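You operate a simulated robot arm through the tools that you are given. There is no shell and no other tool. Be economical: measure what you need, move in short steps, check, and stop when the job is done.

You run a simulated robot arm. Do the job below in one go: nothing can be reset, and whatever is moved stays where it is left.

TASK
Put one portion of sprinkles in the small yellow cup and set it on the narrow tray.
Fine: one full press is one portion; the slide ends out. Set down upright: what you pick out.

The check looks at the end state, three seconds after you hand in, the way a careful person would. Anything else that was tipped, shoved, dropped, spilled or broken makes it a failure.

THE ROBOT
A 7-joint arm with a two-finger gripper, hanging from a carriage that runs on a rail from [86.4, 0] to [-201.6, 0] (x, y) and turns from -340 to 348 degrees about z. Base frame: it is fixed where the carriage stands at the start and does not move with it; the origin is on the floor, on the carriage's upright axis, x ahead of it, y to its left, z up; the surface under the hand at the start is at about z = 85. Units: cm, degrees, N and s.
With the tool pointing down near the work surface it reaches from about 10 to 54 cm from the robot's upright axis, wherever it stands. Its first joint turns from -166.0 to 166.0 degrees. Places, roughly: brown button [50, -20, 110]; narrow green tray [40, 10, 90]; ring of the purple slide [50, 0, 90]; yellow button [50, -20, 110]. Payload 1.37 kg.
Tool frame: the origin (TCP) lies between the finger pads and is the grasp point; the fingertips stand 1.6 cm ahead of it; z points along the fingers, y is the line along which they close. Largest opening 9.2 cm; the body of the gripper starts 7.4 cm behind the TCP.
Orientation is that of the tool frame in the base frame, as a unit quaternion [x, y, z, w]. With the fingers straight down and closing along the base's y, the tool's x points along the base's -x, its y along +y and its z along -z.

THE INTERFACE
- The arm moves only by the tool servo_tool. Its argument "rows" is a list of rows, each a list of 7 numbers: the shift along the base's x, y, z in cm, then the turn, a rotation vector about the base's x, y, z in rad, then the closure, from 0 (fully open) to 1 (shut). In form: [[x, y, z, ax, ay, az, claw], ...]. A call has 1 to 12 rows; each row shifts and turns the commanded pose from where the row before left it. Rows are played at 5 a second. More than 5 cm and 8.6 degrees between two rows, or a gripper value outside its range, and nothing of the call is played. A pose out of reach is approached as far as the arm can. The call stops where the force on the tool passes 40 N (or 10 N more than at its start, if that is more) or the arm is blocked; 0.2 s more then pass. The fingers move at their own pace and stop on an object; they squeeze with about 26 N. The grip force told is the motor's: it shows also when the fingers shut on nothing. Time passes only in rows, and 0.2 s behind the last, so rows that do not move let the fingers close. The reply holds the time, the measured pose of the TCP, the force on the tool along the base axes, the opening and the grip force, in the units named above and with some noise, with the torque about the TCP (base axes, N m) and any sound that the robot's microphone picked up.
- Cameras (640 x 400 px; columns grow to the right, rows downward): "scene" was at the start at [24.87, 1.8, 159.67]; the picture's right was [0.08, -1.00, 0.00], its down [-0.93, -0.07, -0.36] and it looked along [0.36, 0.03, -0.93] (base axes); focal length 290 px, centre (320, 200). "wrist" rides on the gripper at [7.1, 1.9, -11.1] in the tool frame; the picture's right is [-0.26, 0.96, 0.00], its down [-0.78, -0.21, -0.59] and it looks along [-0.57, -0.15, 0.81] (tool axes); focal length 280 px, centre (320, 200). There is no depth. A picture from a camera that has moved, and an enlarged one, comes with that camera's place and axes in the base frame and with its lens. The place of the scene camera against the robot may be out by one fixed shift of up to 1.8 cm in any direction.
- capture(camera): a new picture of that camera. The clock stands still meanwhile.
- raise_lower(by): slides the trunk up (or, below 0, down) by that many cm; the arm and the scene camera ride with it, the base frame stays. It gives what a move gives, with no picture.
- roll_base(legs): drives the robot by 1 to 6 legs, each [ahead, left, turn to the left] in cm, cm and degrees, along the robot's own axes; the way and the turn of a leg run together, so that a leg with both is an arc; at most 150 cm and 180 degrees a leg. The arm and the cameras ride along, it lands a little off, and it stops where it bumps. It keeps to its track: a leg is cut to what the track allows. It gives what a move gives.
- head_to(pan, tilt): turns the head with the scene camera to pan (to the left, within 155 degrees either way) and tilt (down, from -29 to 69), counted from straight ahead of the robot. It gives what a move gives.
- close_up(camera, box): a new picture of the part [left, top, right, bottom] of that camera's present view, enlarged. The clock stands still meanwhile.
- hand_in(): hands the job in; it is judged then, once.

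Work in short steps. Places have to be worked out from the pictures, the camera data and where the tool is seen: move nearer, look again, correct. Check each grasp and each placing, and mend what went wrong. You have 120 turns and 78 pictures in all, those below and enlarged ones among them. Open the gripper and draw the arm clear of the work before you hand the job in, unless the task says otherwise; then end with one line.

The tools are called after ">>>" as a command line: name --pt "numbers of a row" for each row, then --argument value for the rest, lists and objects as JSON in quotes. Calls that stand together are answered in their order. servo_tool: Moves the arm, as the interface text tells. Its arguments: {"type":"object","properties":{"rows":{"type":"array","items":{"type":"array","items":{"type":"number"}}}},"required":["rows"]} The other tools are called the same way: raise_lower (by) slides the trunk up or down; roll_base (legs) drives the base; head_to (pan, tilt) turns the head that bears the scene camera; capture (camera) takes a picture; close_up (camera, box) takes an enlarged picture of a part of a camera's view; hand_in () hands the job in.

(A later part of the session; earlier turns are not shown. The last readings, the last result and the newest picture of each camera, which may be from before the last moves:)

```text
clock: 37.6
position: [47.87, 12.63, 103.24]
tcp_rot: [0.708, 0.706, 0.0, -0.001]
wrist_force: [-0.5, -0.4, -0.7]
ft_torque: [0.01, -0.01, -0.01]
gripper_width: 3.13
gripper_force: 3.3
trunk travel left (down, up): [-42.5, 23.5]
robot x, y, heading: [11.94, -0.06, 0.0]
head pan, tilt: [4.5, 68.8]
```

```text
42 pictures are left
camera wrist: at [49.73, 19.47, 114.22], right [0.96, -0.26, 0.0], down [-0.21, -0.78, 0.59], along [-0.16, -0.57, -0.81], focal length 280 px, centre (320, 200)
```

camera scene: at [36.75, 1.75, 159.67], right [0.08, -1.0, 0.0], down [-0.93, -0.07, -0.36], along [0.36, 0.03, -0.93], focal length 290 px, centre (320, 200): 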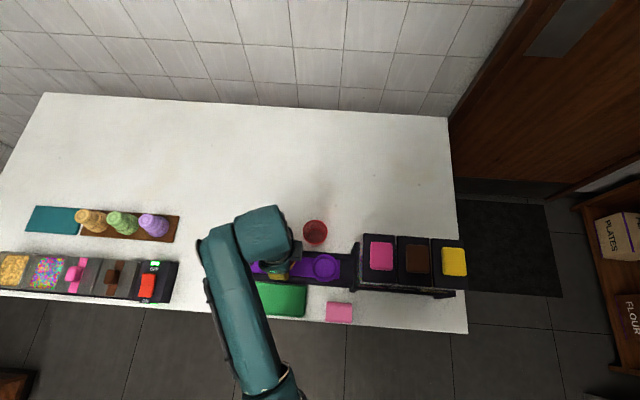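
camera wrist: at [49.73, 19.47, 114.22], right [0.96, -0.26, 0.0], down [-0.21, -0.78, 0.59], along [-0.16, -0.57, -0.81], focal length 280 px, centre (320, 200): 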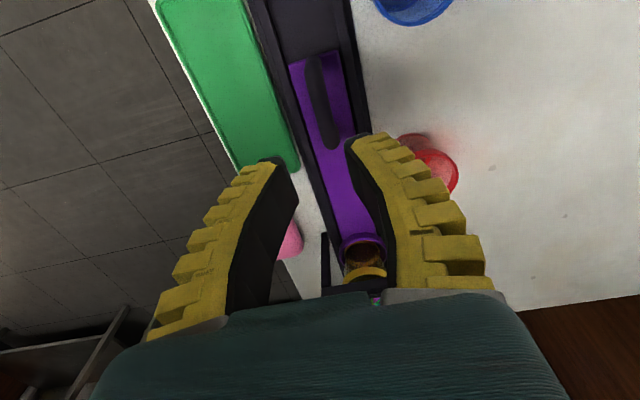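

To see whether the cup is under the spout, I'll turn the wrist back so its camera looks toward +x, and view the dispenser's front from nearer the robot.

>>> servo_tool --pt "-1.4 0 0 0 0 0.1428 0.7" --pt "-1.4 0 0 0 0 0.1428 0.7" --pt "-1.4 0 0 0 0 0.1428 0.7" --pt "-1.4 0 0 0 0 0.1428 0.7" --pt "-1.4 0 0 0 0 0.1428 0.7" --pt "-1.4 0 0 0 0 0.1428 0.7" --pt "-1.4 0 0 0 0 0.1428 0.7" --pt "-1.4 0 0 0 0 0.1428 0.7" --pt "-1.4 0 0 0 0 0.1428 0.7" --pt "-1.4 0 0 0 0 0.1428 0.7" --pt "0 0 0 0 0 0.1428 0.7"

>>> servo_tool --pt "0 -4 0 0 0 0 0.7" --pt "0 -4 0 0 0 0 0.7" --pt "0 -4 0 0 0 0 0.7" --pt "0 -4 0 0 0 0 0.7" --pt "0 -3 0 0 0 0 0.7" --pt "0 0 0 0 0 0 0.7"

>>> capture --camera "wrist"

```text
clock: 40.0
position: [33.73, 12.27, 103.19]
tcp_rot: [0.0, 1.0, 0.001, 0.0]
wrist_force: [0.6, 1.0, 0.9]
ft_torque: [0.0, 0.02, -0.02]
gripper_width: 3.14
gripper_force: 2.4
trunk travel left (down, up): [-42.5, 23.5]
robot x, y, heading: [11.83, 0.05, -0.1]
head pan, tilt: [4.5, 68.8]
```

```text
clock: 41.4
position: [33.69, -6.65, 103.19]
tcp_rot: [0.001, 1.0, 0.001, 0.0]
wrist_force: [0.3, 0.0, -0.7]
ft_torque: [-0.02, -0.02, 0.0]
gripper_width: 3.15
gripper_force: 2.8
trunk travel left (down, up): [-42.5, 23.5]
robot x, y, heading: [11.74, 0.03, -0.2]
head pan, tilt: [4.5, 68.8]
```

```text
41 pictures are left
camera wrist: at [26.61, -4.75, 114.2], right [0.26, 0.96, 0.0], down [0.78, -0.21, 0.59], along [0.57, -0.16, -0.81], focal length 280 px, centre (320, 200)
```

wrist: 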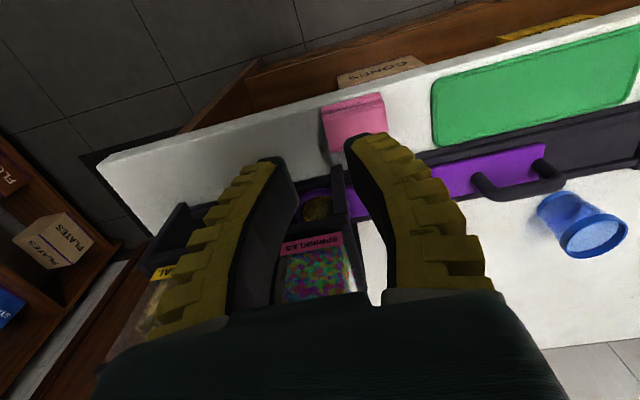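

The cup is visible beneath the SPRINKLES label, so I'll zoom in.

>>> close_up --camera "wrist" --box '[240, 150, 400, 310]'

```text
2.50 times, centred on (320, 230) of wrist
camera zoom: at [26.61, -4.75, 114.2], right [0.26, 0.96, 0.0], down [0.78, -0.21, 0.59], along [0.57, -0.16, -0.81], focal length 701 px, centre (320, 125)
```

zoom: 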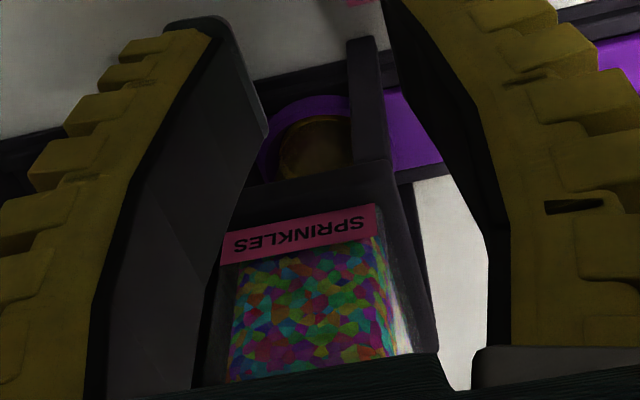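

I estimate the ring at y≈−10 and the hopper centre at y≈−10.3. A lower view with the fingers open will settle it.

>>> servo_tool --pt "-1 -1 -3 0 0 0 0.3" --pt "-1 -1 -3 0 0 0 0" --pt "-1 -1 -3 0 0 0 0" --pt "0 0 0 0 0 0 0"

>>> capture --camera "wrist"

```text
clock: 42.4
position: [30.81, -9.58, 94.16]
tcp_rot: [0.001, 1.0, 0.0, 0.0]
wrist_force: [0.9, 0.0, -0.1]
ft_torque: [-0.01, -0.03, 0.0]
gripper_width: 9.2
gripper_force: 0.1
trunk travel left (down, up): [-42.5, 23.5]
robot x, y, heading: [11.96, 0.01, -0.4]
head pan, tilt: [4.5, 68.8]
```

```text
39 pictures are left
camera wrist: at [23.67, -7.81, 105.24], right [0.26, 0.96, 0.0], down [0.78, -0.21, 0.59], along [0.57, -0.16, -0.81], focal length 280 px, centre (320, 200)
```

wrist: 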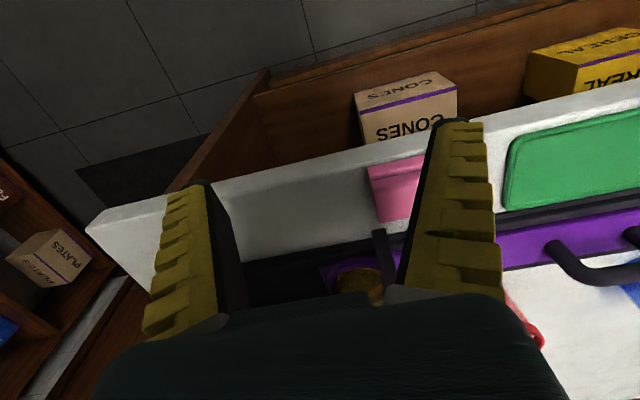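

I need a more level view, so I'll pitch the tool about −y by 0.45 rad. That aims the wrist camera forward under the hopper.

>>> servo_tool --pt "0 0.7 0.5 0 -0.148 0 0" --pt "0 0.7 0.5 0 -0.148 0 0" --pt "0 0.6 0.5 0 -0.148 0 0" --pt "0 0 0 0 0 0 0"

>>> capture --camera "wrist"

```text
clock: 43.4
position: [30.81, -7.66, 95.65]
tcp_rot: [0.002, 0.975, 0.0, 0.22]
wrist_force: [0.7, 1.0, -0.2]
ft_torque: [0.03, -0.01, 0.03]
gripper_width: 9.17
gripper_force: 0.1
trunk travel left (down, up): [-42.5, 23.5]
robot x, y, heading: [12.01, -0.11, -0.1]
head pan, tilt: [4.5, 68.8]
```

```text
38 pictures are left
camera wrist: at [19.58, -5.84, 102.58], right [0.24, 0.96, 0.11], down [0.45, -0.21, 0.87], along [0.86, -0.16, -0.48], focal length 280 px, centre (320, 200)
```

wrist: 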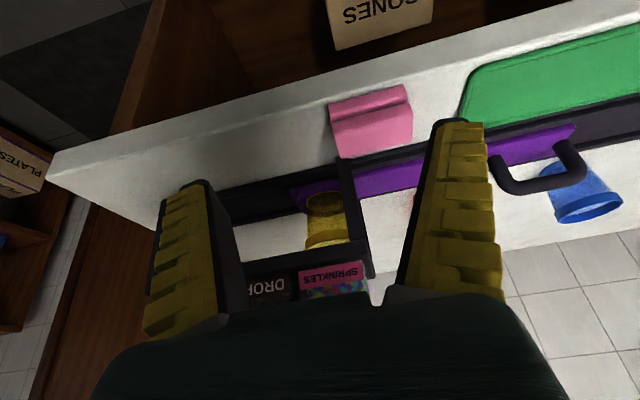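

Now the cup and the hopper labels share one view, so I'll zoom in.

>>> close_up --camera "wrist" --box '[230, 150, 400, 310]'

```text
2.50 times, centred on (315, 230) of wrist
camera zoom: at [19.58, -5.84, 102.58], right [0.24, 0.96, 0.11], down [0.45, -0.21, 0.87], along [0.86, -0.16, -0.48], focal length 701 px, centre (332, 125)
```

zoom: 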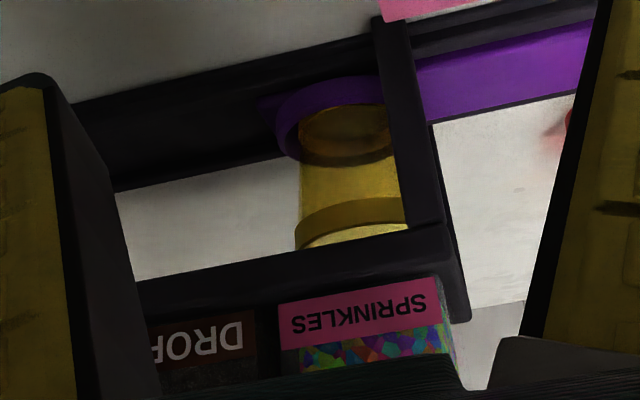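

Triangulating two views puts the sprinkles hopper's centre at y≈−10.1. The ring is at about −10.2 and the cup rim at about −10.1, so they're aligned. I'll level the tool, close the fingers, raise the trunk 20 cm and approach the pink button.

>>> servo_tool --pt "0 0 0 0 0.148 0 0.5" --pt "0 0 0 0 0.148 0 1" --pt "0 0 0 0 0.148 0 1" --pt "0 0 0 0 0 0 1"

>>> raise_lower --by 22

>>> servo_tool --pt "3 -0.5 0 0 0 0 1" --pt "3 -0.5 0 0 0 0 1" --pt "3 -0.5 0 0 0 0 1" --pt "0 0 0 0 0 0 1"

>>> capture --camera "wrist"

```text
clock: 44.4
position: [30.89, -7.62, 95.77]
tcp_rot: [0.002, 1.0, -0.001, -0.001]
wrist_force: [1.7, 0.8, 0.2]
ft_torque: [0.01, 0.01, -0.01]
gripper_width: 0.0
gripper_force: 25.9
trunk travel left (down, up): [-42.5, 23.5]
robot x, y, heading: [12.17, -0.03, -0.2]
head pan, tilt: [4.5, 68.8]
```

```text
clock: 46.7
position: [30.87, -7.62, 117.66]
tcp_rot: [0.001, 1.0, 0.0, 0.001]
wrist_force: [-0.3, 0.3, -0.3]
ft_torque: [0.03, -0.01, 0.0]
gripper_width: 0.0
gripper_force: 26.0
trunk travel left (down, up): [-64.5, 1.5]
robot x, y, heading: [11.87, -0.1, -0.4]
head pan, tilt: [4.5, 68.8]
```

```text
clock: 47.7
position: [39.75, -9.15, 117.62]
tcp_rot: [0.001, 1.0, 0.0, 0.0]
wrist_force: [0.2, -0.1, -0.2]
ft_torque: [-0.01, -0.01, 0.0]
gripper_width: 0.02
gripper_force: 26.3
trunk travel left (down, up): [-64.5, 1.5]
robot x, y, heading: [12.08, 0.14, -0.2]
head pan, tilt: [4.5, 68.8]
```

```text
36 pictures are left
camera wrist: at [32.7, -7.22, 128.69], right [0.26, 0.96, 0.0], down [0.78, -0.21, 0.59], along [0.57, -0.16, -0.81], focal length 280 px, centre (320, 200)
```

wrist: 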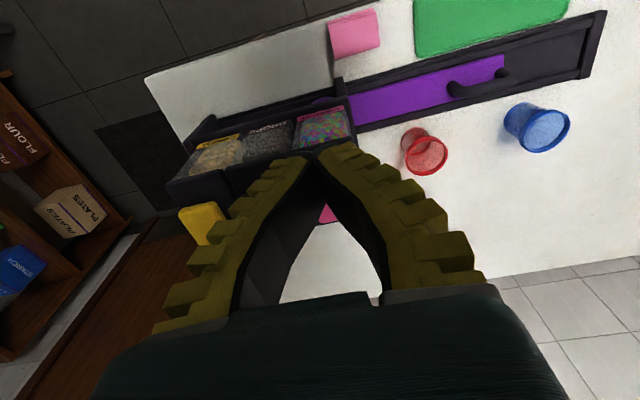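

The button is hidden behind the fingers, but yellow-button triangulation with the 6.5 cm spacing puts pink at about (47.4, −10.0). I'll move above it and check.

>>> servo_tool --pt "2.6 -0.3 0 0 0 0 1" --pt "2.6 -0.3 0 0 0 0 1" --pt "2.5 -0.3 0 0 0 0 1" --pt "0 0 -2 0 0 0 1" --pt "0 0 -1.5 0 0 0 1" --pt "0 0 0 0 0 0 1"

>>> capture --camera "wrist"

>>> capture --camera "scene"

```text
clock: 49.1
position: [47.62, -10.06, 114.29]
tcp_rot: [0.001, 1.0, 0.0, -0.001]
wrist_force: [-0.7, -0.1, 0.0]
ft_torque: [-0.02, 0.02, 0.0]
gripper_width: 0.0
gripper_force: 26.3
trunk travel left (down, up): [-64.5, 1.5]
robot x, y, heading: [11.63, 0.29, 0.1]
head pan, tilt: [4.5, 68.8]
```

```text
35 pictures are left
camera wrist: at [40.42, -8.22, 125.21], right [0.26, 0.96, 0.0], down [0.78, -0.21, 0.59], along [0.57, -0.16, -0.81], focal length 280 px, centre (320, 200)
```

wrist: 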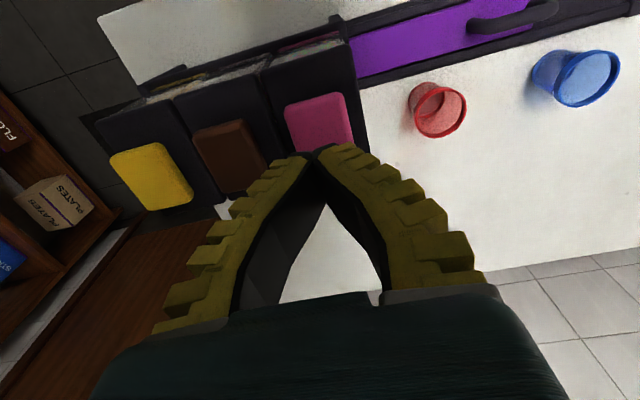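

```text
34 pictures are left
camera scene: at [36.75, 1.75, 181.67], right [0.08, -1.0, 0.0], down [-0.93, -0.07, -0.36], along [0.36, 0.03, -0.93], focal length 290 px, centre (320, 200)
```

scene: 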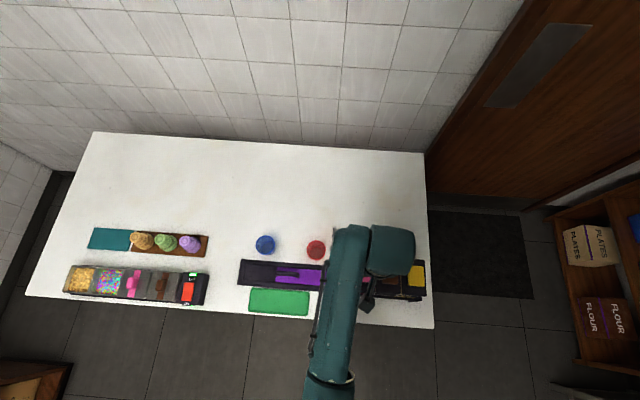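

Triangulating from two views puts the pink button at (47.3, −10.1) with its top at z≈107.2, right under the fingertips. I'll lower to just above it.

>>> servo_tool --pt "-0.1 0 -1.5 0 0 0 1" --pt "0 0 -1.5 0 0 0 1" --pt "0 0 -1.2 0 0 0 1" --pt "0 0 0 0 0 0 1"

>>> capture --camera "wrist"

```text
clock: 50.1
position: [47.49, -9.93, 109.94]
tcp_rot: [0.001, 1.0, -0.001, 0.0]
wrist_force: [0.8, 0.4, 0.2]
ft_torque: [0.02, 0.01, 0.0]
gripper_width: 0.03
gripper_force: 25.6
trunk travel left (down, up): [-64.5, 1.5]
robot x, y, heading: [11.49, -0.22, -0.2]
head pan, tilt: [4.5, 68.8]
```

```text
33 pictures are left
camera wrist: at [40.37, -8.18, 121.06], right [0.26, 0.96, 0.0], down [0.78, -0.21, 0.59], along [0.57, -0.16, -0.81], focal length 280 px, centre (320, 200)
```

wrist: 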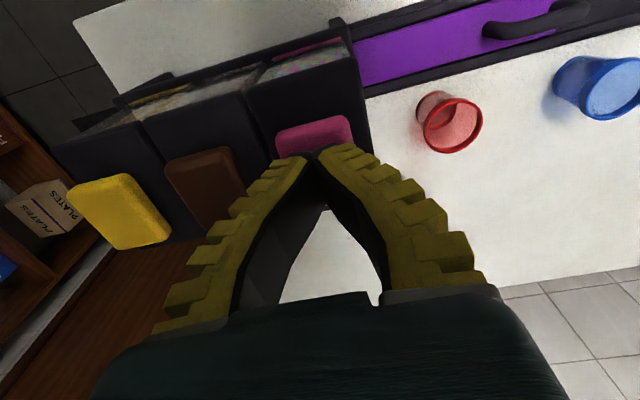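

The tips are over the button's middle, about 1 cm above. I'll press down slowly and watch for force and sound.

>>> servo_tool --pt "0 0 -0.4 0 0 0 1" --pt "0 0 -0.4 0 0 0 1" --pt "0 0 -0.3 0 0 0 1" --pt "0 0 -0.3 0 0 0 1" --pt "0 0 -0.3 0 0 0 1"

```text
clock: 51.3
position: [47.53, -10.07, 108.37]
tcp_rot: [0.001, 1.0, 0.0, 0.001]
wrist_force: [1.4, -1.2, 5.1]
ft_torque: [-0.04, 0.01, -0.03]
gripper_width: 0.59
gripper_force: 27.3
trunk travel left (down, up): [-64.5, 1.5]
robot x, y, heading: [11.96, -0.09, -0.4]
head pan, tilt: [4.5, 68.8]
```

Contact at 5 N. I'll continue the press downward.

>>> servo_tool --pt "0 0 -0.3 0 0 0 1" --pt "0 0 -0.3 0 0 0 1" --pt "0 0 -0.3 0 0 0 1" --pt "0 0 -0.3 0 0 0 1" --pt "0 0 -0.3 0 0 0 1"

```text
clock: 52.3
position: [47.87, -10.01, 107.89]
tcp_rot: [0.001, 1.0, -0.002, 0.007]
wrist_force: [-6.6, 1.2, 27.2]
ft_torque: [0.01, 0.16, 0.01]
gripper_width: 0.59
gripper_force: 27.9
trunk travel left (down, up): [-64.5, 1.5]
robot x, y, heading: [11.66, 0.11, 0.0]
head pan, tilt: [4.5, 68.8]
stopped in row 4: the force on the tool passed its limit at 41 N (the readings are from after the stop); the commanded pose is now the measured one
```

The press stopped at 41 N after about 0.8 cm of travel and no sound was reported. I'll look at the button before going further.

>>> close_up --camera "wrist" --box '[220, 60, 420, 200]'

```text
2.86 times, centred on (320, 130) of wrist
camera zoom: at [40.66, -8.23, 118.82], right [0.26, 0.96, 0.0], down [0.77, -0.21, 0.6], along [0.58, -0.16, -0.8], focal length 801 px, centre (320, 400)
```

zoom: 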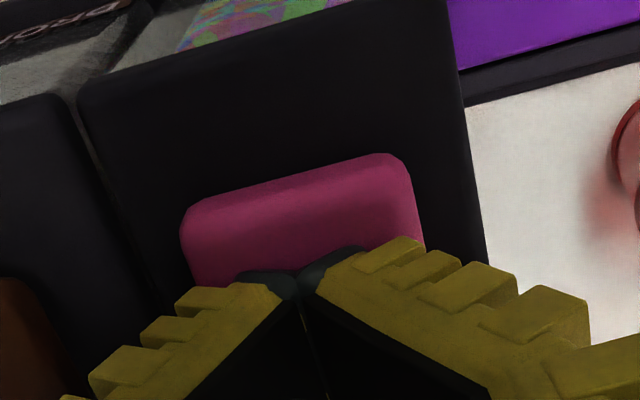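

I can't tell whether it bottomed, so I'll push a little more and see if the height still changes.

>>> servo_tool --pt "0 0 -0.2 0 0 0 1" --pt "0 0 -0.2 0 0 0 1" --pt "0 0 -0.2 0 0 0 1" --pt "0 0 -0.2 0 0 0 1"

>>> close_up --camera "wrist" --box '[220, 60, 420, 200]'

```text
clock: 52.9
position: [48.08, -10.14, 107.81]
tcp_rot: [0.0, 1.0, -0.004, 0.008]
wrist_force: [-8.9, 3.0, 28.8]
ft_torque: [0.01, 0.24, 0.04]
gripper_width: 0.6
gripper_force: 28.1
trunk travel left (down, up): [-64.5, 1.5]
robot x, y, heading: [11.68, 0.19, -0.1]
head pan, tilt: [4.5, 68.8]
stopped in row 2: the force on the tool passed its limit at 42 N (the readings are from after the stop); the commanded pose is now the measured one
```

```text
2.86 times, centred on (320, 130) of wrist
camera zoom: at [40.78, -8.24, 118.75], right [0.26, 0.96, 0.0], down [0.77, -0.21, 0.6], along [0.58, -0.16, -0.8], focal length 801 px, centre (320, 400)
```

zoom: 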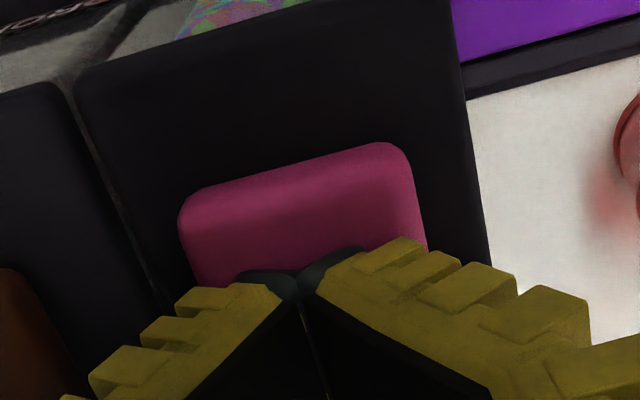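

The height no longer changes at 42 N, so the button is at its stop. I'll release straight up, once, and look at the cup.

>>> servo_tool --pt "0 0 0.5 0 0 0 1" --pt "0 0 1 0 0 0 1" --pt "0 0 2 0 0 0 1" --pt "0 0 3 0 0 0 1" --pt "0 0 0 0 0 0 1"

>>> capture --camera "wrist"

```text
clock: 54.0
position: [47.8, -9.86, 114.15]
tcp_rot: [0.001, 1.0, -0.003, 0.006]
wrist_force: [0.2, -0.2, -0.2]
ft_torque: [-0.02, 0.01, 0.01]
gripper_width: 0.01
gripper_force: 27.6
trunk travel left (down, up): [-64.5, 1.5]
robot x, y, heading: [11.98, -0.09, -0.1]
head pan, tilt: [4.5, 68.8]
```

```text
30 pictures are left
camera wrist: at [40.58, -8.08, 125.08], right [0.26, 0.96, 0.0], down [0.77, -0.21, 0.6], along [0.58, -0.16, -0.8], focal length 280 px, centre (320, 200)
```

wrist: 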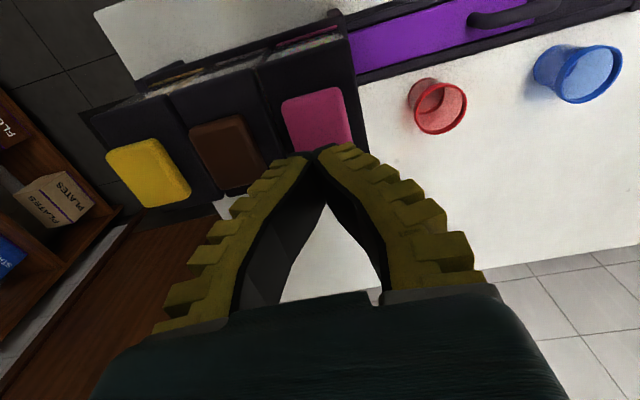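

The button has returned. I'll retreat and take the same low, tilted front view to check that sprinkles landed in the cup.

>>> servo_tool --pt "-4 0 0 0 0 0 1" --pt "-4 0.5 0 0 0 0 1" --pt "-4 0.8 0 0 0 0 1" --pt "-4 0.8 0 0 0 0 1" --pt "-1 0 0 0 0 0 0.5" --pt "0 0 0 0 0 0 0"

>>> raise_lower --by -20

>>> servo_tool --pt "0 0 0.5 0 -0.148 0 0" --pt "0 0 0.5 0 -0.148 0 0" --pt "0 0 0 0 -0.148 0 0" --pt "0 0 0 0 0 0 0"

>>> close_up --camera "wrist" --box '[230, 150, 400, 310]'

```text
clock: 55.5
position: [30.83, -7.97, 113.98]
tcp_rot: [0.001, 1.0, -0.002, 0.006]
wrist_force: [-0.3, -0.1, 0.1]
ft_torque: [-0.04, -0.03, -0.01]
gripper_width: 9.2
gripper_force: 0.0
trunk travel left (down, up): [-64.5, 1.5]
robot x, y, heading: [11.79, 0.08, -0.3]
head pan, tilt: [4.5, 68.8]
```

```text
clock: 57.6
position: [30.97, -7.91, 93.91]
tcp_rot: [0.002, 1.0, -0.003, 0.005]
wrist_force: [0.9, -0.2, -0.2]
ft_torque: [-0.02, -0.01, -0.03]
gripper_width: 9.2
gripper_force: 0.0
trunk travel left (down, up): [-44.5, 21.5]
robot x, y, heading: [11.86, 0.01, 0.1]
head pan, tilt: [4.5, 68.8]
```

```text
clock: 58.6
position: [30.94, -7.97, 95.04]
tcp_rot: [0.002, 0.974, -0.002, 0.227]
wrist_force: [-0.6, 0.2, 0.6]
ft_torque: [0.01, 0.0, -0.01]
gripper_width: 9.2
gripper_force: 0.1
trunk travel left (down, up): [-44.5, 21.5]
robot x, y, heading: [12.09, -0.28, -0.2]
head pan, tilt: [4.5, 68.8]
```

```text
2.50 times, centred on (315, 230) of wrist
camera zoom: at [19.71, -6.1, 101.77], right [0.24, 0.96, 0.11], down [0.44, -0.21, 0.87], along [0.87, -0.16, -0.47], focal length 701 px, centre (332, 125)
```

zoom: 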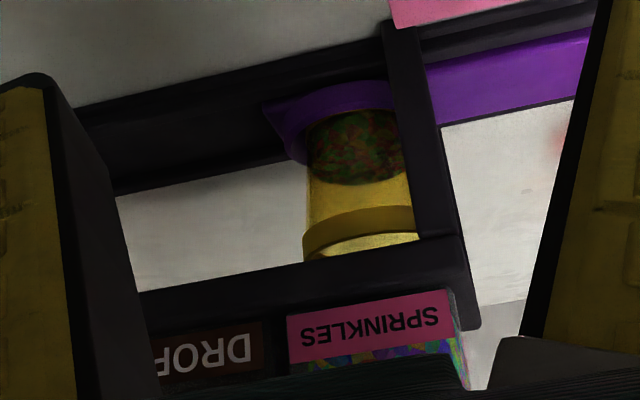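

Sprinkles are in the cup and nothing has spilled. I'll retrace to the handle: level, rise, move to y≈12 and turn the gripper −90° again.

>>> servo_tool --pt "0 0 1 0 0.148 0 0.3" --pt "0 0 2 0 0.148 0 0.6" --pt "0 0 2 0 0.154 0 0.6" --pt "0 0 3 0 0 0 0.6" --pt "0 4 0 0 0 0 0.6" --pt "0 4 0 0 0 0 0.6" --pt "0 4 0 0 0 0 0.6" --pt "0 4 0 0 0 0 0.6" --pt "0 4 0 0 0 0 0.6" --pt "0 0 0 0 0 0 0.6"

>>> servo_tool --pt "1.5 0 0 0 0 -0.1428 0.6" --pt "1.5 0 0 0 0 -0.1428 0.6" --pt "1.5 0 0 0 0 -0.1428 0.6" --pt "1.5 0 0 0 0 -0.1428 0.6" --pt "1.5 0 0 0 0 -0.1428 0.6" --pt "1.5 0 0 0 0 -0.1428 0.6" --pt "1.5 0 0 0 0 -0.1428 0.6" --pt "1.5 0 0 0 0 -0.1428 0.6" --pt "1.5 0 0 0 0 -0.1428 0.6" --pt "1.5 0 0 0 0 -0.1428 0.6" --pt "1.5 0 0 0 0 -0.1428 0.6" --pt "0.4 0 0 0 0 0 0.6"

>>> capture --camera "wrist"

```text
refused: row 3 steps farther than a row can; nothing moved
```

```text
clock: 60.1
position: [39.0, -7.61, 94.89]
tcp_rot: [0.402, 0.889, -0.095, 0.197]
wrist_force: [-27.2, 17.3, 17.5]
ft_torque: [0.27, -0.53, 0.96]
gripper_width: 3.47
gripper_force: 0.0
trunk travel left (down, up): [-44.5, 21.5]
robot x, y, heading: [11.88, 0.12, -0.1]
head pan, tilt: [4.5, 68.8]
stopped in row 7: the force on the tool passed its limit at 50 N (the readings are from after the stop); the commanded pose is now the measured one
```

```text
28 pictures are left
camera wrist: at [33.16, 2.03, 101.72], right [0.88, 0.46, 0.1], down [0.15, -0.47, 0.87], along [0.45, -0.75, -0.49], focal length 280 px, centre (320, 200)
```

wrist: 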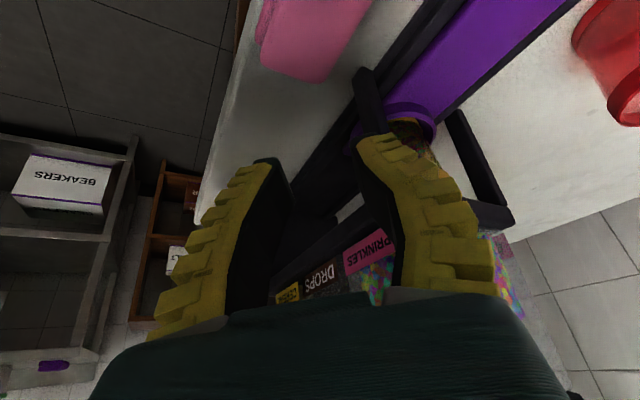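

My first call was refused because one row turned too far, so the second ran from the wrong place and bumped the dispenser front at 50 N. I'll back out along exactly the reverse path and check for damage.

>>> servo_tool --pt "-1.5 0 0 0 0 0 0.6" --pt "-1.5 0 0 0 0 0.1428 0.6" --pt "-1.5 0 0 0 0 0.1428 0.6" --pt "-1.5 0 0 0 0 0.1428 0.6" --pt "-1.5 0 0 0 0 0.1428 0.6" --pt "0 0 0 0 0 0.1428 0.6" --pt "0 0 0 0 0 0 0.6"

```text
clock: 61.7
position: [32.23, -7.99, 94.94]
tcp_rot: [0.067, 0.972, -0.018, 0.223]
wrist_force: [0.0, 0.0, 0.7]
ft_torque: [0.05, -0.02, 0.01]
gripper_width: 4.03
gripper_force: 2.4
trunk travel left (down, up): [-44.5, 21.5]
robot x, y, heading: [12.05, -0.12, -0.0]
head pan, tilt: [4.5, 68.8]
```

I'm clear. I'll check the dispenser's position with the scene camera while undoing the yaw and then the tilt in small steps.

>>> servo_tool --pt "-1 0 0 0 0 0.138 0.6" --pt "0 0 1 0 0.115 0 0.6" --pt "0 0 2 0 0.115 0 0.6" --pt "0 0 2 0 0.115 0 0.6" --pt "0 0 2 0 0.115 0 0.6" --pt "0 0 0 0 0 0 0.6"

>>> capture --camera "scene"

>>> capture --camera "wrist"

```text
clock: 63.1
position: [31.25, -7.91, 102.12]
tcp_rot: [-0.001, 1.0, -0.003, -0.006]
wrist_force: [-0.8, -0.6, 0.4]
ft_torque: [-0.02, 0.03, 0.01]
gripper_width: 4.02
gripper_force: 2.2
trunk travel left (down, up): [-44.5, 21.5]
robot x, y, heading: [11.8, 0.3, -0.2]
head pan, tilt: [4.5, 68.8]
```

```text
27 pictures are left
camera scene: at [36.7, 1.76, 161.68], right [0.08, -1.0, 0.0], down [-0.93, -0.07, -0.36], along [0.36, 0.03, -0.93], focal length 290 px, centre (320, 200)
```

scene: 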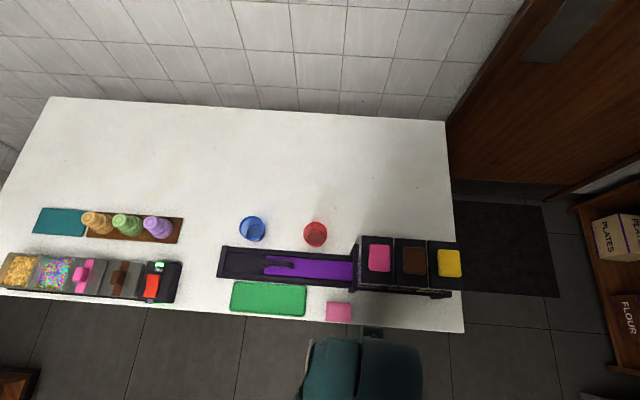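

```text
26 pictures are left
camera wrist: at [24.16, -6.12, 113.12], right [0.26, 0.97, -0.01], down [0.79, -0.21, 0.58], along [0.56, -0.16, -0.81], focal length 280 px, centre (320, 200)
```

wrist: 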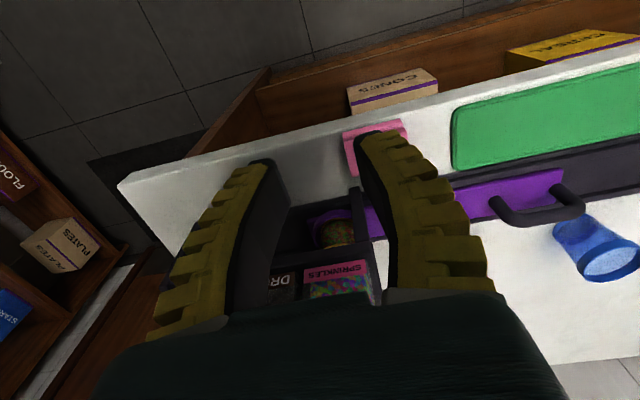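

Nothing looks displaced: the red cup, pink sponge and dispenser match the earlier picture apart from the 2 cm camera rise, and the cup with sprinkles still stands in the ring. I'll move to y≈12.

>>> servo_tool --pt "0 4 0 0 0.01 0 0.6" --pt "0 4 0 0 0 0 0.6" --pt "0 4 0 0 0 0 0.6" --pt "0 4 0 0 0 0 0.6" --pt "0 4 0 0 0 0 0.6" --pt "0 0 0 0 0 0 0.6"

```text
clock: 64.5
position: [31.12, 12.14, 102.0]
tcp_rot: [-0.001, 1.0, -0.003, -0.01]
wrist_force: [-0.4, -0.6, -0.3]
ft_torque: [-0.03, 0.01, 0.01]
gripper_width: 4.04
gripper_force: 2.6
trunk travel left (down, up): [-44.5, 21.5]
robot x, y, heading: [11.96, 0.11, -0.2]
head pan, tilt: [4.5, 68.8]
```

I'm at y≈12, so now I'll turn −90° while moving over the handle, with a small tilt correction.

>>> servo_tool --pt "1.5 0 0 0 -0.02 0 0.6" --pt "1.5 0 0 0 0 -0.1428 0.6" --pt "1.5 0 0 0 0 -0.1428 0.6" --pt "1.5 0 0 0 0 -0.1428 0.6" --pt "1.5 0 0 0 0 -0.1428 0.6" --pt "1.5 0 0 0 0 -0.1428 0.6" --pt "1.5 0 0 0 0 -0.1428 0.6" --pt "1.5 0 0 0 0 -0.1428 0.6" --pt "1.5 0 0 0 0 -0.1428 0.6" --pt "1.5 0 0 0 0 -0.1428 0.6" --pt "1.5 0 0 0 0 -0.1428 0.6" --pt "0.2 0 0 0 0 -0.1428 0.6"

>>> capture --camera "wrist"

```text
clock: 67.1
position: [48.01, 12.12, 101.98]
tcp_rot: [0.708, 0.707, -0.003, -0.003]
wrist_force: [-0.1, 0.4, 0.3]
ft_torque: [-0.01, -0.01, -0.02]
gripper_width: 4.03
gripper_force: 2.6
trunk travel left (down, up): [-44.5, 21.5]
robot x, y, heading: [11.92, 0.26, -0.3]
head pan, tilt: [4.5, 68.8]
```

```text
25 pictures are left
camera wrist: at [49.98, 19.05, 113.02], right [0.96, -0.26, -0.01], down [-0.21, -0.78, 0.59], along [-0.16, -0.57, -0.81], focal length 280 px, centre (320, 200)
```

wrist: 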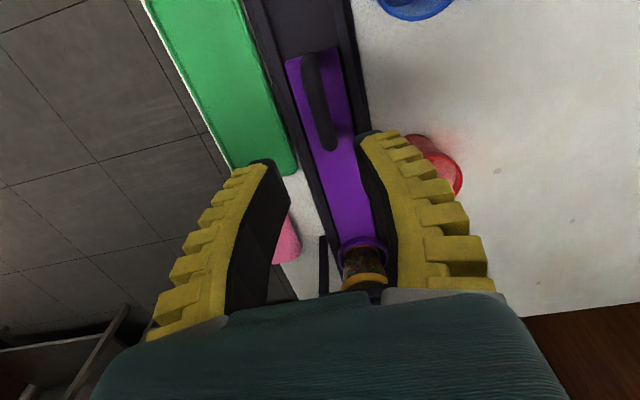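

The handle centre is at (48.0, 12.2), so I'll descend over it, close and pull later.

>>> servo_tool --pt "0 0 -3 0 0 0 0.6" --pt "0 0 -3 0 0 0 0.6" --pt "0 0 -3 0 0 0 0.6" --pt "0 0 -2.2 0 0 0 0.6" --pt "0 0 -1.6 0 0 0 0.6" --pt "0 0 0 0 0 0 0.6" --pt "0 0 0 0 0 0 0.8" --pt "0 0 0 0 0 0 1" --pt "0 0 0 0 0 0 1"

```text
clock: 69.1
position: [47.88, 12.15, 89.12]
tcp_rot: [0.706, 0.708, -0.003, -0.003]
wrist_force: [2.6, 1.5, -8.0]
ft_torque: [0.01, 0.03, -0.02]
gripper_width: 0.58
gripper_force: 28.2
trunk travel left (down, up): [-44.5, 21.5]
robot x, y, heading: [12.08, 0.31, -0.2]
head pan, tilt: [4.5, 68.8]
```

The grip is good with low forces. I'll pull the slide out toward +y slowly.

>>> servo_tool --pt "0 0.4 0 0 0 0 1" --pt "0 0.6 0 0 0 0 1" --pt "0 0.6 0 0 0 0 1" --pt "0 0.6 0 0 0 0 1" --pt "0 0.6 0 0 0 0 1" --pt "0 0.6 0 0 0 0 1" --pt "0 0.6 0 0 0 0 1" --pt "0 0.6 0 0 0 0 1" --pt "0 0.4 0 0 0 0 1" --pt "0 0 0 0 0 0 1"

>>> close_up --camera "scene" --box '[240, 210, 400, 310]'

```text
clock: 71.3
position: [47.96, 17.15, 89.22]
tcp_rot: [0.706, 0.708, -0.003, -0.003]
wrist_force: [-0.1, -0.8, -7.1]
ft_torque: [-0.12, -0.01, -0.04]
gripper_width: 0.58
gripper_force: 28.2
trunk travel left (down, up): [-44.5, 21.5]
robot x, y, heading: [11.92, 0.24, -0.1]
head pan, tilt: [4.5, 68.8]
```

```text
4.00 times, centred on (320, 260) of scene
camera zoom: at [36.68, 1.75, 161.67], right [0.08, -1.0, 0.0], down [-0.93, -0.07, -0.36], along [0.36, 0.03, -0.93], focal length 1161 px, centre (320, -40)
```

zoom: 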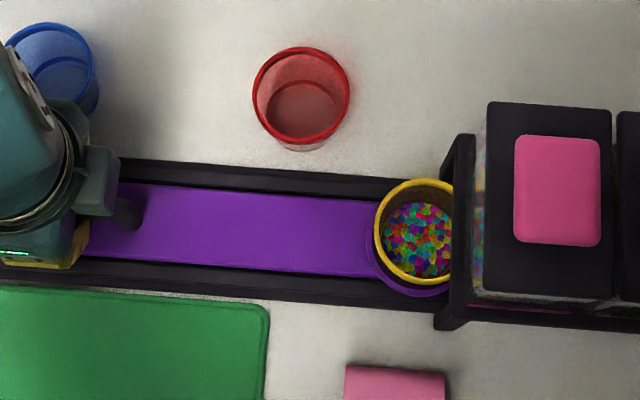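

The cup is coming out filled with sprinkles. I'll pull the rest of the way to the end stop, about 5 cm more.

>>> servo_tool --pt "0 0.5 0 0 0 0 1" --pt "0 0.6 0 0 0 0 1" --pt "0 0.6 0 0 0 0 1" --pt "0 0.6 0 0 0 0 1" --pt "0 0.6 0 0 0 0 1" --pt "0 0.6 0 0 0 0 1" --pt "0 0.6 0 0 0 0 1" --pt "0 0.5 0 0 0 0 1" --pt "0 0.3 0 0 0 0 1" --pt "0 0 0 0 0 0 1"

>>> close_up --camera "scene" --box '[240, 210, 400, 310]'

```text
clock: 73.5
position: [47.86, 22.06, 89.1]
tcp_rot: [0.706, 0.708, -0.002, -0.002]
wrist_force: [2.2, 1.5, -11.1]
ft_torque: [-0.16, 0.04, 0.06]
gripper_width: 0.62
gripper_force: 28.0
trunk travel left (down, up): [-44.5, 21.5]
robot x, y, heading: [11.46, 0.17, -0.2]
head pan, tilt: [4.5, 68.8]
```

```text
4.00 times, centred on (320, 260) of scene
camera zoom: at [36.68, 1.76, 161.67], right [0.08, -1.0, 0.0], down [-0.93, -0.07, -0.36], along [0.36, 0.03, -0.93], focal length 1161 px, centre (320, -40)
```

zoom: 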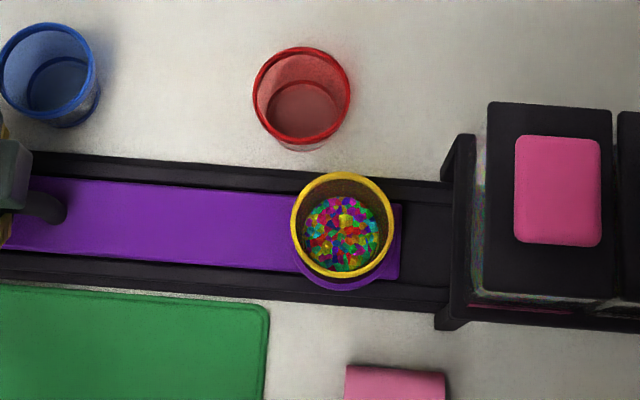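

The slide is nearly where it started. I'll nudge it to the end stop, then release and rise.

>>> servo_tool --pt "0 0.2 0 0 0 0 1" --pt "0 0.2 0 0 0 0 1" --pt "0 0 0 0 0 0 1"

>>> servo_tool --pt "0 0 0 0 0 0 0.75" --pt "0 0 0 0 0 0 0.65" --pt "0 0 0 0 0 0 0.65" --pt "0 0 2 0 0 0 0.65" --pt "0 0 4 0 0 0 0.65" --pt "0 0 4 0 0 0 0.4" --pt "0 0 0 0 0 0 0.28"

>>> capture --camera "wrist"

```text
clock: 74.3
position: [47.81, 22.25, 89.16]
tcp_rot: [0.707, 0.707, -0.003, -0.002]
wrist_force: [1.2, -3.5, -5.5]
ft_torque: [-0.05, -0.01, -0.07]
gripper_width: 0.6
gripper_force: 28.0
trunk travel left (down, up): [-44.5, 21.5]
robot x, y, heading: [11.51, -0.19, -0.2]
head pan, tilt: [4.5, 68.8]
```

```text
clock: 75.9
position: [47.73, 22.34, 99.14]
tcp_rot: [0.706, 0.708, -0.003, -0.002]
wrist_force: [0.3, -0.4, -0.3]
ft_torque: [0.01, 0.03, 0.05]
gripper_width: 6.87
gripper_force: 1.4
trunk travel left (down, up): [-44.5, 21.5]
robot x, y, heading: [11.86, -0.15, -0.1]
head pan, tilt: [4.5, 68.8]
```

```text
22 pictures are left
camera wrist: at [49.68, 29.4, 110.17], right [0.97, -0.26, -0.01], down [-0.21, -0.78, 0.59], along [-0.16, -0.57, -0.81], focal length 280 px, centre (320, 200)
```

wrist: 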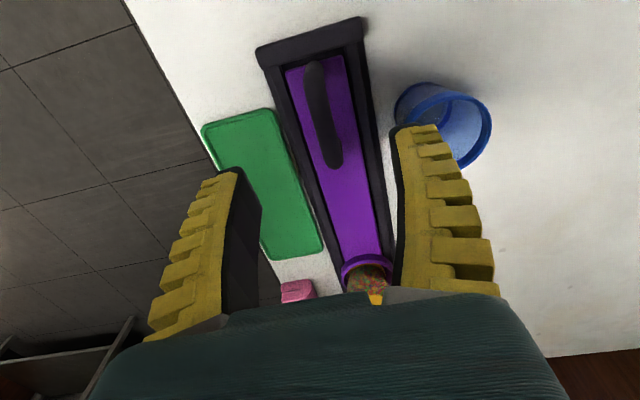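

The slide is back out at its stop. I'll move back over the cup at y≈0.4, staying high.

>>> servo_tool --pt "0 -4.4 0 0 0 0 0.28" --pt "0 -4.4 0 0 0 0 0.28" --pt "0 -4.4 0 0 0 0 0.28" --pt "0 -4.4 0 0 0 0 0.28" --pt "0.1 -4.2 0 0 0 0 0.28" --pt "0 0 -2 0 0 0 0.28" --pt "0 0 0 0 0 0 0.28"

>>> capture --camera "wrist"

```text
clock: 77.5
position: [47.94, 0.66, 97.23]
tcp_rot: [0.706, 0.708, -0.002, -0.003]
wrist_force: [-0.8, 0.0, 0.3]
ft_torque: [0.0, -0.01, 0.01]
gripper_width: 6.84
gripper_force: 1.6
trunk travel left (down, up): [-44.5, 21.5]
robot x, y, heading: [11.9, -0.18, -0.2]
head pan, tilt: [4.5, 68.8]
```

```text
21 pictures are left
camera wrist: at [49.92, 7.59, 108.27], right [0.97, -0.26, -0.01], down [-0.21, -0.78, 0.59], along [-0.16, -0.57, -0.81], focal length 280 px, centre (320, 200)
```

wrist: 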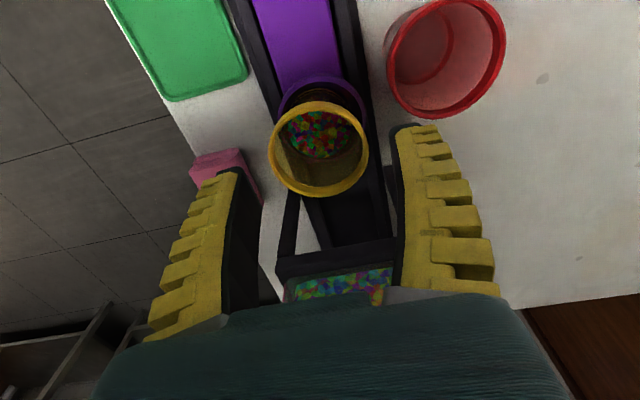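

The rim is centred at about (47.6, −0.2). I'll correct and descend to z≈93.5 for a check, since the finger clearance is only about 0.4 cm.

>>> servo_tool --pt "-0.2 -0.6 -1 0 0 0 0.26" --pt "0 0 -1.5 0 0 0 0.26" --pt "0 0 -1.2 0 0 0 0.26" --pt "0 0 0 0 0 0 0.26"

>>> capture --camera "wrist"

```text
clock: 78.5
position: [47.78, 0.09, 93.42]
tcp_rot: [0.707, 0.707, -0.003, -0.002]
wrist_force: [0.0, 0.0, -1.3]
ft_torque: [-0.05, 0.02, 0.01]
gripper_width: 7.04
gripper_force: 1.0
trunk travel left (down, up): [-44.5, 21.5]
robot x, y, heading: [11.93, 0.03, -0.1]
head pan, tilt: [4.5, 68.8]
```

```text
20 pictures are left
camera wrist: at [49.74, 7.05, 104.46], right [0.97, -0.26, -0.01], down [-0.21, -0.78, 0.59], along [-0.16, -0.57, -0.81], focal length 280 px, centre (320, 200)
```

wrist: 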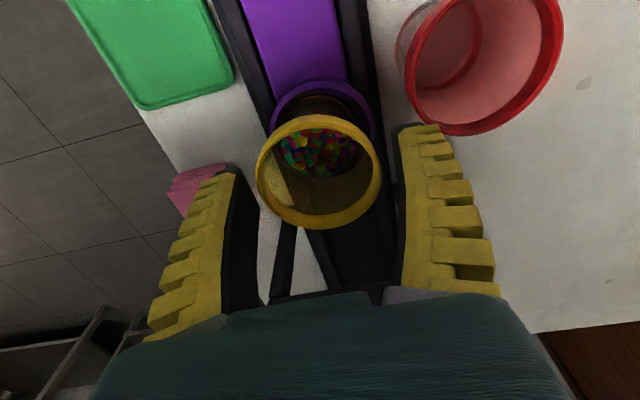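

The cup is centred between the fingers, so I'll descend to z≈90, close and check.

>>> servo_tool --pt "0 -0.1 -1.2 0 0 0 0.26" --pt "0 0 -1.2 0 0 0 0.26" --pt "0 0 -1 0 0 0 0.26" --pt "0 0 0 0 0 0 0.26" --pt "0 0 0 0 0 0 0.5" --pt "0 0 0 0 0 0 0.8" --pt "0 0 0 0 0 0 0.8"

>>> capture --camera "wrist"

```text
clock: 80.1
position: [47.69, -0.14, 90.07]
tcp_rot: [0.706, 0.708, -0.002, -0.002]
wrist_force: [0.3, -0.8, 0.1]
ft_torque: [0.01, -0.01, -0.04]
gripper_width: 4.53
gripper_force: 26.4
trunk travel left (down, up): [-44.5, 21.5]
robot x, y, heading: [11.45, 0.26, -0.2]
head pan, tilt: [4.5, 68.8]
```

```text
19 pictures are left
camera wrist: at [49.7, 6.83, 101.09], right [0.97, -0.26, -0.01], down [-0.21, -0.78, 0.59], along [-0.16, -0.57, -0.81], focal length 280 px, centre (320, 200)
```

wrist: 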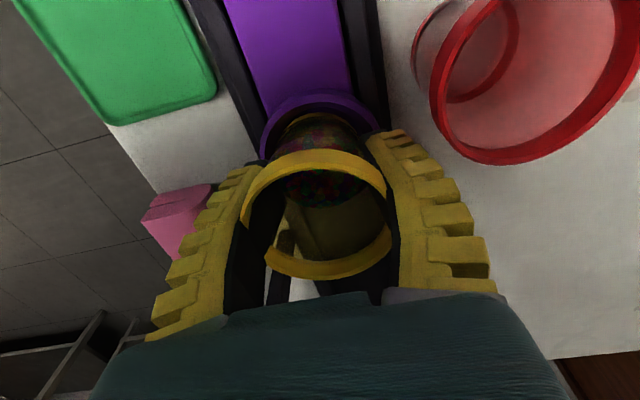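

The cup is gripped firmly (4.5 cm). I'll lift slowly straight up, then carry it smoothly toward the tray centre at (39.6, 13.6).

>>> servo_tool --pt "0 0 0.5 0 0 0 0.8" --pt "0 0 1 0 0 0 0.8" --pt "0 0 1.5 0 0 0 0.8" --pt "0 0 2 0 0 0 0.8" --pt "0 0 1.5 0 0 0 0.8" --pt "0 0 0.5 0 0 0 0.8" --pt "0 0 0 0 0 0 0.8"

>>> close_up --camera "scene" --box '[220, 210, 400, 330]'

```text
clock: 81.7
position: [47.93, -0.21, 96.97]
tcp_rot: [0.706, 0.708, -0.003, -0.003]
wrist_force: [0.5, 0.2, -0.9]
ft_torque: [0.0, 0.0, 0.04]
gripper_width: 4.53
gripper_force: 25.5
trunk travel left (down, up): [-44.5, 21.5]
robot x, y, heading: [11.54, -0.19, 0.0]
head pan, tilt: [4.5, 68.8]
```

```text
3.33 times, centred on (310, 270) of scene
camera zoom: at [36.69, 1.76, 161.67], right [0.08, -1.0, 0.0], down [-0.93, -0.07, -0.36], along [0.36, 0.03, -0.93], focal length 967 px, centre (353, -33)
```

zoom: 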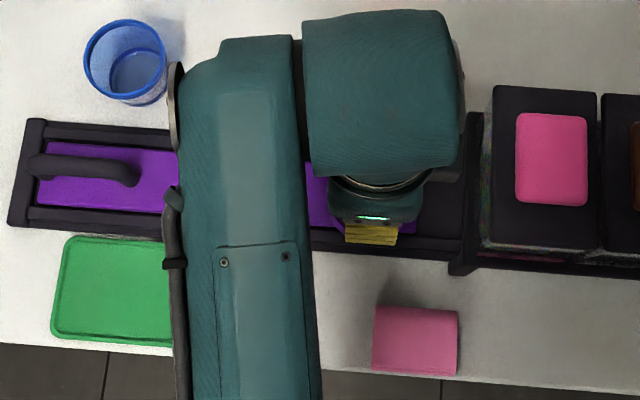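

The lift is clean and the slide stays out. Now I'll carry the cup gently to above the tray.

>>> servo_tool --pt "-0.4 0.8 0 0 0 0 0.8" --pt "-0.8 1.4 0 0 0 0 0.8" --pt "-1.1 1.8 0 0 0 0 0.8" --pt "-1.2 2 0 0 0 0 0.8" --pt "-1.2 2 0 0 0 0 0.8" --pt "-1.2 2 0 0 0 0 0.8" --pt "-1.1 1.7 0 0 0 0 0.8" --pt "-0.8 1.3 0 0 0 0 0.8" --pt "-0.4 0.8 0 0 0 0 0.8" --pt "0 0 -1.5 0 0 0 0.8" --pt "0 0 -1.5 0 0 0 0.8" --pt "0 0 0 0 0 0 0.8"

>>> capture --camera "wrist"

>>> close_up --camera "scene" --box '[200, 210, 380, 330]'

```text
clock: 84.3
position: [39.67, 13.55, 94.04]
tcp_rot: [0.707, 0.707, -0.002, -0.003]
wrist_force: [0.3, -0.8, -0.3]
ft_torque: [-0.03, 0.02, -0.01]
gripper_width: 4.49
gripper_force: 25.0
trunk travel left (down, up): [-44.5, 21.5]
robot x, y, heading: [11.87, -0.39, -0.3]
head pan, tilt: [4.5, 68.8]
```

```text
17 pictures are left
camera wrist: at [41.45, 20.59, 104.99], right [0.97, -0.26, -0.01], down [-0.21, -0.78, 0.59], along [-0.16, -0.57, -0.81], focal length 280 px, centre (320, 200)
```

wrist: 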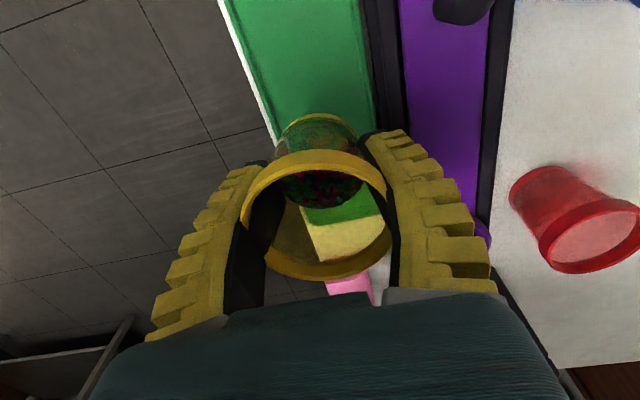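

```text
3.33 times, centred on (290, 270) of scene
camera zoom: at [36.69, 1.76, 161.67], right [0.08, -1.0, 0.0], down [-0.93, -0.07, -0.36], along [0.36, 0.03, -0.93], focal length 967 px, centre (420, -33)
```

zoom: 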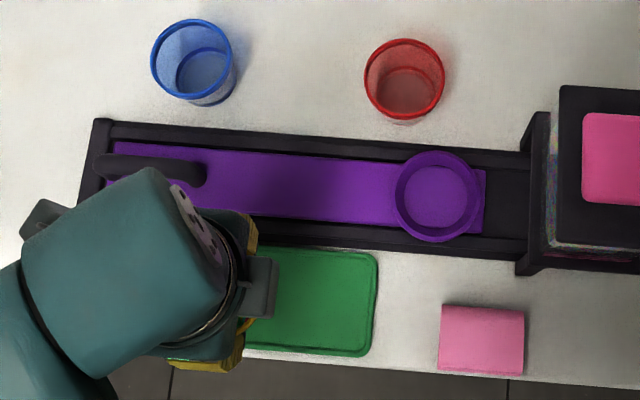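

The cup base sits centred across the tray's width. I'll lower it, with small steps at the end.

>>> servo_tool --pt "0 0 -1.2 0 0 0 0.8" --pt "0 0 -1.2 0 0 0 0.8" --pt "0 0 -0.8 0 0 0 0.8" --pt "0 0 -0.4 0 0 0 0.8" --pt "0 0 -0.3 0 0 0 0.8" --pt "0 0 0 0 0 0 0.8"

```text
clock: 85.7
position: [39.62, 13.73, 90.03]
tcp_rot: [0.707, 0.707, -0.003, -0.003]
wrist_force: [-0.3, 0.2, 0.0]
ft_torque: [0.01, -0.03, -0.02]
gripper_width: 4.49
gripper_force: 25.8
trunk travel left (down, up): [-44.5, 21.5]
robot x, y, heading: [11.68, -0.04, 0.0]
head pan, tilt: [4.5, 68.8]
```

No contact yet, so I'll continue in 0.2 cm steps.

>>> servo_tool --pt "0 0 -0.2 0 0 0 0.8" --pt "0 0 -0.2 0 0 0 0.8" --pt "0 0 0 0 0 0 0.8"

```text
clock: 86.5
position: [39.61, 13.68, 89.68]
tcp_rot: [0.706, 0.708, -0.003, -0.002]
wrist_force: [0.6, -0.1, -1.4]
ft_torque: [-0.04, 0.01, -0.02]
gripper_width: 4.51
gripper_force: 26.2
trunk travel left (down, up): [-44.5, 21.5]
robot x, y, heading: [11.81, -0.17, -0.1]
head pan, tilt: [4.5, 68.8]
```

Still free, so I'll continue.

>>> servo_tool --pt "0 0 -0.15 0 0 0 0.8" --pt "0 0 -0.15 0 0 0 0.8" --pt "0 0 0 0 0 0 0.8"

```text
clock: 87.3
position: [39.62, 13.76, 89.34]
tcp_rot: [0.707, 0.707, -0.002, -0.002]
wrist_force: [0.2, 0.1, 0.0]
ft_torque: [0.01, 0.01, 0.01]
gripper_width: 4.5
gripper_force: 25.5
trunk travel left (down, up): [-44.5, 21.5]
robot x, y, heading: [11.71, 0.16, 0.1]
head pan, tilt: [4.5, 68.8]
```

Still no contact, so I'll take two more small steps.

>>> servo_tool --pt "0 0 -0.15 0 0 0 0.8" --pt "0 0 -0.1 0 0 0 0.8" --pt "0 0 0 0 0 0 0.8"

```text
clock: 88.1
position: [39.65, 13.67, 89.23]
tcp_rot: [0.706, 0.708, -0.002, -0.003]
wrist_force: [-0.1, 0.1, -0.2]
ft_torque: [0.04, 0.02, 0.01]
gripper_width: 4.49
gripper_force: 25.9
trunk travel left (down, up): [-44.5, 21.5]
robot x, y, heading: [11.8, 0.29, -0.2]
head pan, tilt: [4.5, 68.8]
```

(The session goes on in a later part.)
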